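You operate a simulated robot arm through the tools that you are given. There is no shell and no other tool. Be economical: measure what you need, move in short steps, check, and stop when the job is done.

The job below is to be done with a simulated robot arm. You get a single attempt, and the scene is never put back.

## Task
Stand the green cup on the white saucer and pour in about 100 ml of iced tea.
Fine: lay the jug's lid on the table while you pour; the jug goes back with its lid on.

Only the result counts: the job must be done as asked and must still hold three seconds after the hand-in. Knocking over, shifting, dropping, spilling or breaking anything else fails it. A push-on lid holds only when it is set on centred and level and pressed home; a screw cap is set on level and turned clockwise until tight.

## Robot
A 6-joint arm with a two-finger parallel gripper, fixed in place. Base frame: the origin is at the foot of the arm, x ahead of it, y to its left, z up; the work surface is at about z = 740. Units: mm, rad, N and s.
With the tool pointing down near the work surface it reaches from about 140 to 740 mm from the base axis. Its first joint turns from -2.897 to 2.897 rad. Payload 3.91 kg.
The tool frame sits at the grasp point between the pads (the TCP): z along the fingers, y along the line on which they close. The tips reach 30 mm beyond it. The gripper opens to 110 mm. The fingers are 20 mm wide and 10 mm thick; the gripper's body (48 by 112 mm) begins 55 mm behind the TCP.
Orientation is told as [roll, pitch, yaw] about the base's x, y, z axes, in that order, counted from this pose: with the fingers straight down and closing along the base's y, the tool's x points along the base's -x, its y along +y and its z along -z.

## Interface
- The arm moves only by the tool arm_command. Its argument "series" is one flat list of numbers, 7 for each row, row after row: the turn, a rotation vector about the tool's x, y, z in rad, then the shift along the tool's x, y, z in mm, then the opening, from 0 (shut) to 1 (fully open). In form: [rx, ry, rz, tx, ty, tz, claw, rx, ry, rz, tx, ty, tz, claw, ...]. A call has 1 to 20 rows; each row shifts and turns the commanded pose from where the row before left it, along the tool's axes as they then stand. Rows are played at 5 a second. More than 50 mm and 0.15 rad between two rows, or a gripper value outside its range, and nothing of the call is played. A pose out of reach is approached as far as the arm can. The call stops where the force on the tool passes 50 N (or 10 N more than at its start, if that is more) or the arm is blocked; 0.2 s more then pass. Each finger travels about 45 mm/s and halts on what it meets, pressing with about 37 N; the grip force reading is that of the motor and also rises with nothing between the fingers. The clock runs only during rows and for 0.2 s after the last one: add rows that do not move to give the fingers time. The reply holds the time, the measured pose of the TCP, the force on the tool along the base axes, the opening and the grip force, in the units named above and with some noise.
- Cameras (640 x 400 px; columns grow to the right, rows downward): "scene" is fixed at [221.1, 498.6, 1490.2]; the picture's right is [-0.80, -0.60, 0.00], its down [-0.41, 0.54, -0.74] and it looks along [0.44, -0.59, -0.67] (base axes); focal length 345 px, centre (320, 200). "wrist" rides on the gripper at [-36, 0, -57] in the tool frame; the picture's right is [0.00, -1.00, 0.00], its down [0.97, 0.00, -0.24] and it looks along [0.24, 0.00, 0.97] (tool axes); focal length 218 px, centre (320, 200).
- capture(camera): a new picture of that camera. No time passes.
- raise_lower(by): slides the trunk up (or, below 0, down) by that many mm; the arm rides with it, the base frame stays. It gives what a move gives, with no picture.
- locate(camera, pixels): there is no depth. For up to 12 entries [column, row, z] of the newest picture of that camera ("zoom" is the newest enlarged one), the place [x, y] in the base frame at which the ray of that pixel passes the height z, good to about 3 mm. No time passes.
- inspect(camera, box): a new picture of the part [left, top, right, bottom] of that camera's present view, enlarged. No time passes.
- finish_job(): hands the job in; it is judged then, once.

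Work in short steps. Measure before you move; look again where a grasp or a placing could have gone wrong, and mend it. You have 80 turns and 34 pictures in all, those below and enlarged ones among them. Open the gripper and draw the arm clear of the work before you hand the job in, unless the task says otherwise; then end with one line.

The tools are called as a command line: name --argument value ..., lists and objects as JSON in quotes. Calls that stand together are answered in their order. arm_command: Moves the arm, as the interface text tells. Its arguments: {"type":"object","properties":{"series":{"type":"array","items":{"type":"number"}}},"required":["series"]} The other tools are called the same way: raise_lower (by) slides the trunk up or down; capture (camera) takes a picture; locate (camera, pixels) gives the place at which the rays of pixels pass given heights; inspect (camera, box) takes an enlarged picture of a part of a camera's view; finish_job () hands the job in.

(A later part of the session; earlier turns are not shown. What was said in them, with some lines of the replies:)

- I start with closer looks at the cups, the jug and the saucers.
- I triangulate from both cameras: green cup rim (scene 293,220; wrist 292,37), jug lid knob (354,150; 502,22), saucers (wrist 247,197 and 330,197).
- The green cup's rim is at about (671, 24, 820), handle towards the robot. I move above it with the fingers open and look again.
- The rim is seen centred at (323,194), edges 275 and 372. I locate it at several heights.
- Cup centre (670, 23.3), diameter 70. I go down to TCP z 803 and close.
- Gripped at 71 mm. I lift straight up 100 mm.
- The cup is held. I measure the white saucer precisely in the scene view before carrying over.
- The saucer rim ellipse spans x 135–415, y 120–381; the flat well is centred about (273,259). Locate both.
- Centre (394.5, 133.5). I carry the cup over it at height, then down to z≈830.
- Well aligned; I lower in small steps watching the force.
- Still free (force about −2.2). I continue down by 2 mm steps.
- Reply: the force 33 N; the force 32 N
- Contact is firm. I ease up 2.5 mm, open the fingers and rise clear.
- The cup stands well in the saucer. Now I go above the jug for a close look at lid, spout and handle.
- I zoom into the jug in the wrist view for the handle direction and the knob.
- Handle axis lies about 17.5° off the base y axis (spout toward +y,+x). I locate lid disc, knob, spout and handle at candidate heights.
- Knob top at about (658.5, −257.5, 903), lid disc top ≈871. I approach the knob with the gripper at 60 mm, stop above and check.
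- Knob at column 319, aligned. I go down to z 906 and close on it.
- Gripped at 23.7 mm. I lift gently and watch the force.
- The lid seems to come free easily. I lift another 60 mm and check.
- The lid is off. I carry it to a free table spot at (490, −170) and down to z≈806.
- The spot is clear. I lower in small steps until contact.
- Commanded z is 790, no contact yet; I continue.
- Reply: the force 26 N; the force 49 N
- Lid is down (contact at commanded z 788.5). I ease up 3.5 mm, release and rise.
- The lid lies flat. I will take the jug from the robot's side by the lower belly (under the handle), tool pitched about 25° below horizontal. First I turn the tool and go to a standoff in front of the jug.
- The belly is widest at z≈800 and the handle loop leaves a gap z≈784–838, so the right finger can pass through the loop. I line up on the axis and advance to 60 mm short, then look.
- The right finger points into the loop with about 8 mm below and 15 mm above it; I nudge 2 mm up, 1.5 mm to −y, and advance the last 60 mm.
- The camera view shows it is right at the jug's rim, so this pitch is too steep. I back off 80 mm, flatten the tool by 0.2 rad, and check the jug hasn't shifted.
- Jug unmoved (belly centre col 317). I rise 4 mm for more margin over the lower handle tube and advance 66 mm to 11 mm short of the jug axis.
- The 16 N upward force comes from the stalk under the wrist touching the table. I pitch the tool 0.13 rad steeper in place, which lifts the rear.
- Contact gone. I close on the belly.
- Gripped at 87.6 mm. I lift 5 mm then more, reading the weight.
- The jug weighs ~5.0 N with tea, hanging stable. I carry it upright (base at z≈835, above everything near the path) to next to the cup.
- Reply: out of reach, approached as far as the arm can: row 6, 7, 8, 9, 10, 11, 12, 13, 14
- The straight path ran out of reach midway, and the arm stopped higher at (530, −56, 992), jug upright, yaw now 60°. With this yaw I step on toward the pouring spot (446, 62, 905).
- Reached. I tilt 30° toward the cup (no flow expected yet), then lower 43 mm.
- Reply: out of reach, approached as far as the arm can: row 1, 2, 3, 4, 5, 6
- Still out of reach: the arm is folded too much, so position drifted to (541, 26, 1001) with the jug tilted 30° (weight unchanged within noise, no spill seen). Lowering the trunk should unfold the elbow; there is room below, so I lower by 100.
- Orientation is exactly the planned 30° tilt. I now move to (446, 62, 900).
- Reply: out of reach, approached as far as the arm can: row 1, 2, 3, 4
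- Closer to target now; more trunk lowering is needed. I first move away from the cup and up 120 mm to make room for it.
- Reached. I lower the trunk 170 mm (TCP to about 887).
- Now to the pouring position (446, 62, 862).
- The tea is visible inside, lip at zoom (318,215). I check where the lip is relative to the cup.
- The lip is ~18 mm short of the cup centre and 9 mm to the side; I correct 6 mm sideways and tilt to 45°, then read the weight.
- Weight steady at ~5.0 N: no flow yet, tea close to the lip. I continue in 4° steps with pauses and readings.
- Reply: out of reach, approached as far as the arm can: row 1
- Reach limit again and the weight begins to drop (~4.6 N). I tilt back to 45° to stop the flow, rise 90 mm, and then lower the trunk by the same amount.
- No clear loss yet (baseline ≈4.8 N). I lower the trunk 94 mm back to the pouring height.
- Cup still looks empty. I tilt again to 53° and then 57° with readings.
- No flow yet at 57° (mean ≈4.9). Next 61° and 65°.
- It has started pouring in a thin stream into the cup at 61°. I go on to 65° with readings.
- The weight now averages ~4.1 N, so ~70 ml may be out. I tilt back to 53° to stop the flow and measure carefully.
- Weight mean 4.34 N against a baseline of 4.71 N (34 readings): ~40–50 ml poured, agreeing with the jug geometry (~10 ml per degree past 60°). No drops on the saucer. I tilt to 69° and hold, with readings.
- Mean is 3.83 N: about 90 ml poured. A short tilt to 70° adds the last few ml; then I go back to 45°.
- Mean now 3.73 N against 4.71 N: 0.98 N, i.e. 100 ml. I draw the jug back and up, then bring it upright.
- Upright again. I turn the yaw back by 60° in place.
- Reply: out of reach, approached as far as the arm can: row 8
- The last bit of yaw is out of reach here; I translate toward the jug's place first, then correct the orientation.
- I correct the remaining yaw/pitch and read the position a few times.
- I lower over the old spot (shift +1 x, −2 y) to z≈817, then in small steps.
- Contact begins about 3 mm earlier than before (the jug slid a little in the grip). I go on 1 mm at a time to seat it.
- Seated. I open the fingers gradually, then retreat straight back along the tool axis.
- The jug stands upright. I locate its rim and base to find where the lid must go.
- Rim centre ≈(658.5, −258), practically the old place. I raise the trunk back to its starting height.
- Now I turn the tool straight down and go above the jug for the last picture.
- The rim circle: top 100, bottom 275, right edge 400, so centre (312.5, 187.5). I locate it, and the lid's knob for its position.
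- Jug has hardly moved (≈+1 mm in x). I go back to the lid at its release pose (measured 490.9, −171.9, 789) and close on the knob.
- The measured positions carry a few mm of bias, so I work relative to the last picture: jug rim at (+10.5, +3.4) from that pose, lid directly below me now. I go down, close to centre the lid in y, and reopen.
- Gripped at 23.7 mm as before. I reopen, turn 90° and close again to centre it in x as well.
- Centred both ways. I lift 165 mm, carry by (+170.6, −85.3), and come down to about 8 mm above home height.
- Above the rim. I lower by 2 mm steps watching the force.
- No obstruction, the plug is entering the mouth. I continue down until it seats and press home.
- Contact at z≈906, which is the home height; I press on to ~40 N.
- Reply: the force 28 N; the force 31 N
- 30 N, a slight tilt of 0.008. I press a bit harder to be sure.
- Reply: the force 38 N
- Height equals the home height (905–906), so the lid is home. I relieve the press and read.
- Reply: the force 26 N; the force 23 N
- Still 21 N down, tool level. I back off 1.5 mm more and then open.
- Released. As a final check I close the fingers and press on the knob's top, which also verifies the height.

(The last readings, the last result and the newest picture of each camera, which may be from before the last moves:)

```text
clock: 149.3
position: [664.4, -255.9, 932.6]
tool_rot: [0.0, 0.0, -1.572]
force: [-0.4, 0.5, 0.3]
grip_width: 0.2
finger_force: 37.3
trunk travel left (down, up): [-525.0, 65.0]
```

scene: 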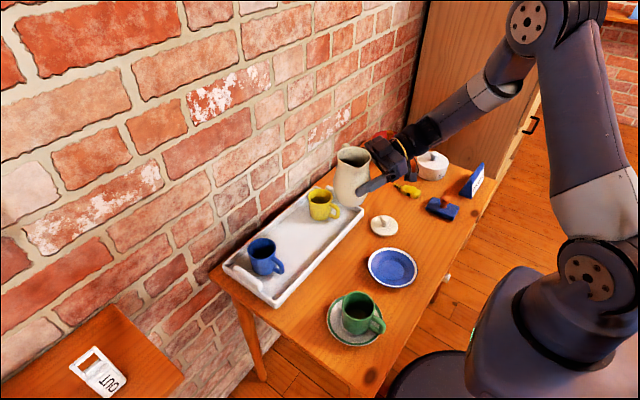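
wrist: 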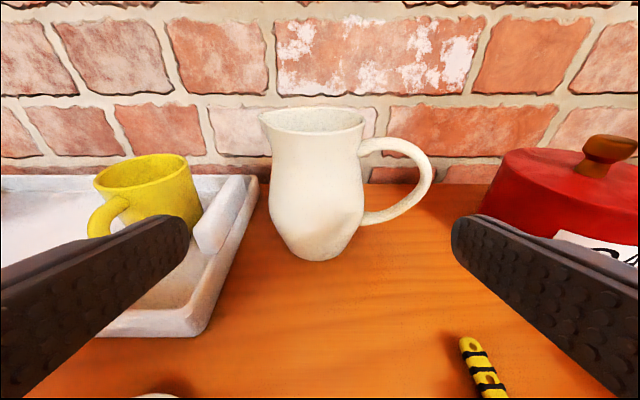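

No contact down to 932.6, so the knob top is at or below 903: not standing proud. I continue to contact and press.

arm_command --series '[0, 0, 0, 0, 0, 1.5, 0, 0, 0, 0, 0, 0, 0, 0]'

arm_command --series '[0, 0, 0, 0, 0, 1.5, 0, 0, 0, 0, 0, 0, 0, 0]'

arm_command --series '[0, 0, 0, 0, 0, 1.5, 0, 0, 0, 0, 0, 0, 0, 0]'

```text
clock: 149.9
position: [665.5, -257.5, 930.3]
tool_rot: [0.0, -0.001, -1.571]
force: [-0.8, 0.0, 0.6]
grip_width: 0.2
finger_force: 36.4
trunk travel left (down, up): [-525.0, 65.0]
```

```text
clock: 150.5
position: [664.5, -256.4, 931.0]
tool_rot: [0.004, 0.0, -1.572]
force: [1.7, -2.4, 10.7]
grip_width: 0.2
finger_force: 36.4
trunk travel left (down, up): [-525.0, 65.0]
```

```text
clock: 151.1
position: [664.3, -256.3, 931.9]
tool_rot: [0.004, -0.002, -1.57]
force: [4.3, -1.5, 25.2]
grip_width: 0.0
finger_force: 37.1
trunk travel left (down, up): [-525.0, 65.0]
```

Contact at z≈931, firm. One more press, then I rise clear, open the gripper and draw the arm away.

arm_command --series '[0, 0, 0, 0, 0, 1.3, 0, 0, 0, 0, 0, 0, 0, 0]'

arm_command --series '[0, 0, 0, 0, 0, -5, 0, 0, 0, 0, 0, 0, -35, 0, 0, 0, 0, 0, 0, -45, 0, 0, 0, 0, 0, 0, -45, 0.5, 0, 0, 0, 0, 0, -45, 1, 0, 0, 0, 0, -40, 0, 1, 0, 0, 0, 0, -40, 0, 1, 0, 0, 0, 0, -40, 0, 1, 0, 0, 0, 0, -40, 0, 1, 0, 0, 0, 0, 0, 0, 1]'

```text
clock: 151.7
position: [664.0, -256.4, 931.6]
tool_rot: [0.01, -0.002, -1.57]
force: [6.8, -0.2, 32.5]
grip_width: 0.1
finger_force: 37.2
trunk travel left (down, up): [-525.0, 65.0]
```

```text
clock: 153.9
position: [500.5, -257.6, 1097.4]
tool_rot: [0.001, 0.001, -1.573]
force: [0.3, -0.7, 1.0]
grip_width: 109.7
finger_force: 0.0
trunk travel left (down, up): [-525.0, 65.0]
```

The arm is clear at (500, −258, 1097) with the gripper open, the jug is back with its lid pressed on, and the cup stands on the saucer. I hand in.

finish_job

```text
The job is handed in.
```

The job is handed in. The green cup stands on the white saucer with about 100 ml of iced tea, going by the jug's loss of weight. The jug is back in its place with the lid pressed on. I had no pictures left to check the lid or the finished scene; the lid's fit rests on its height and the pressing force.
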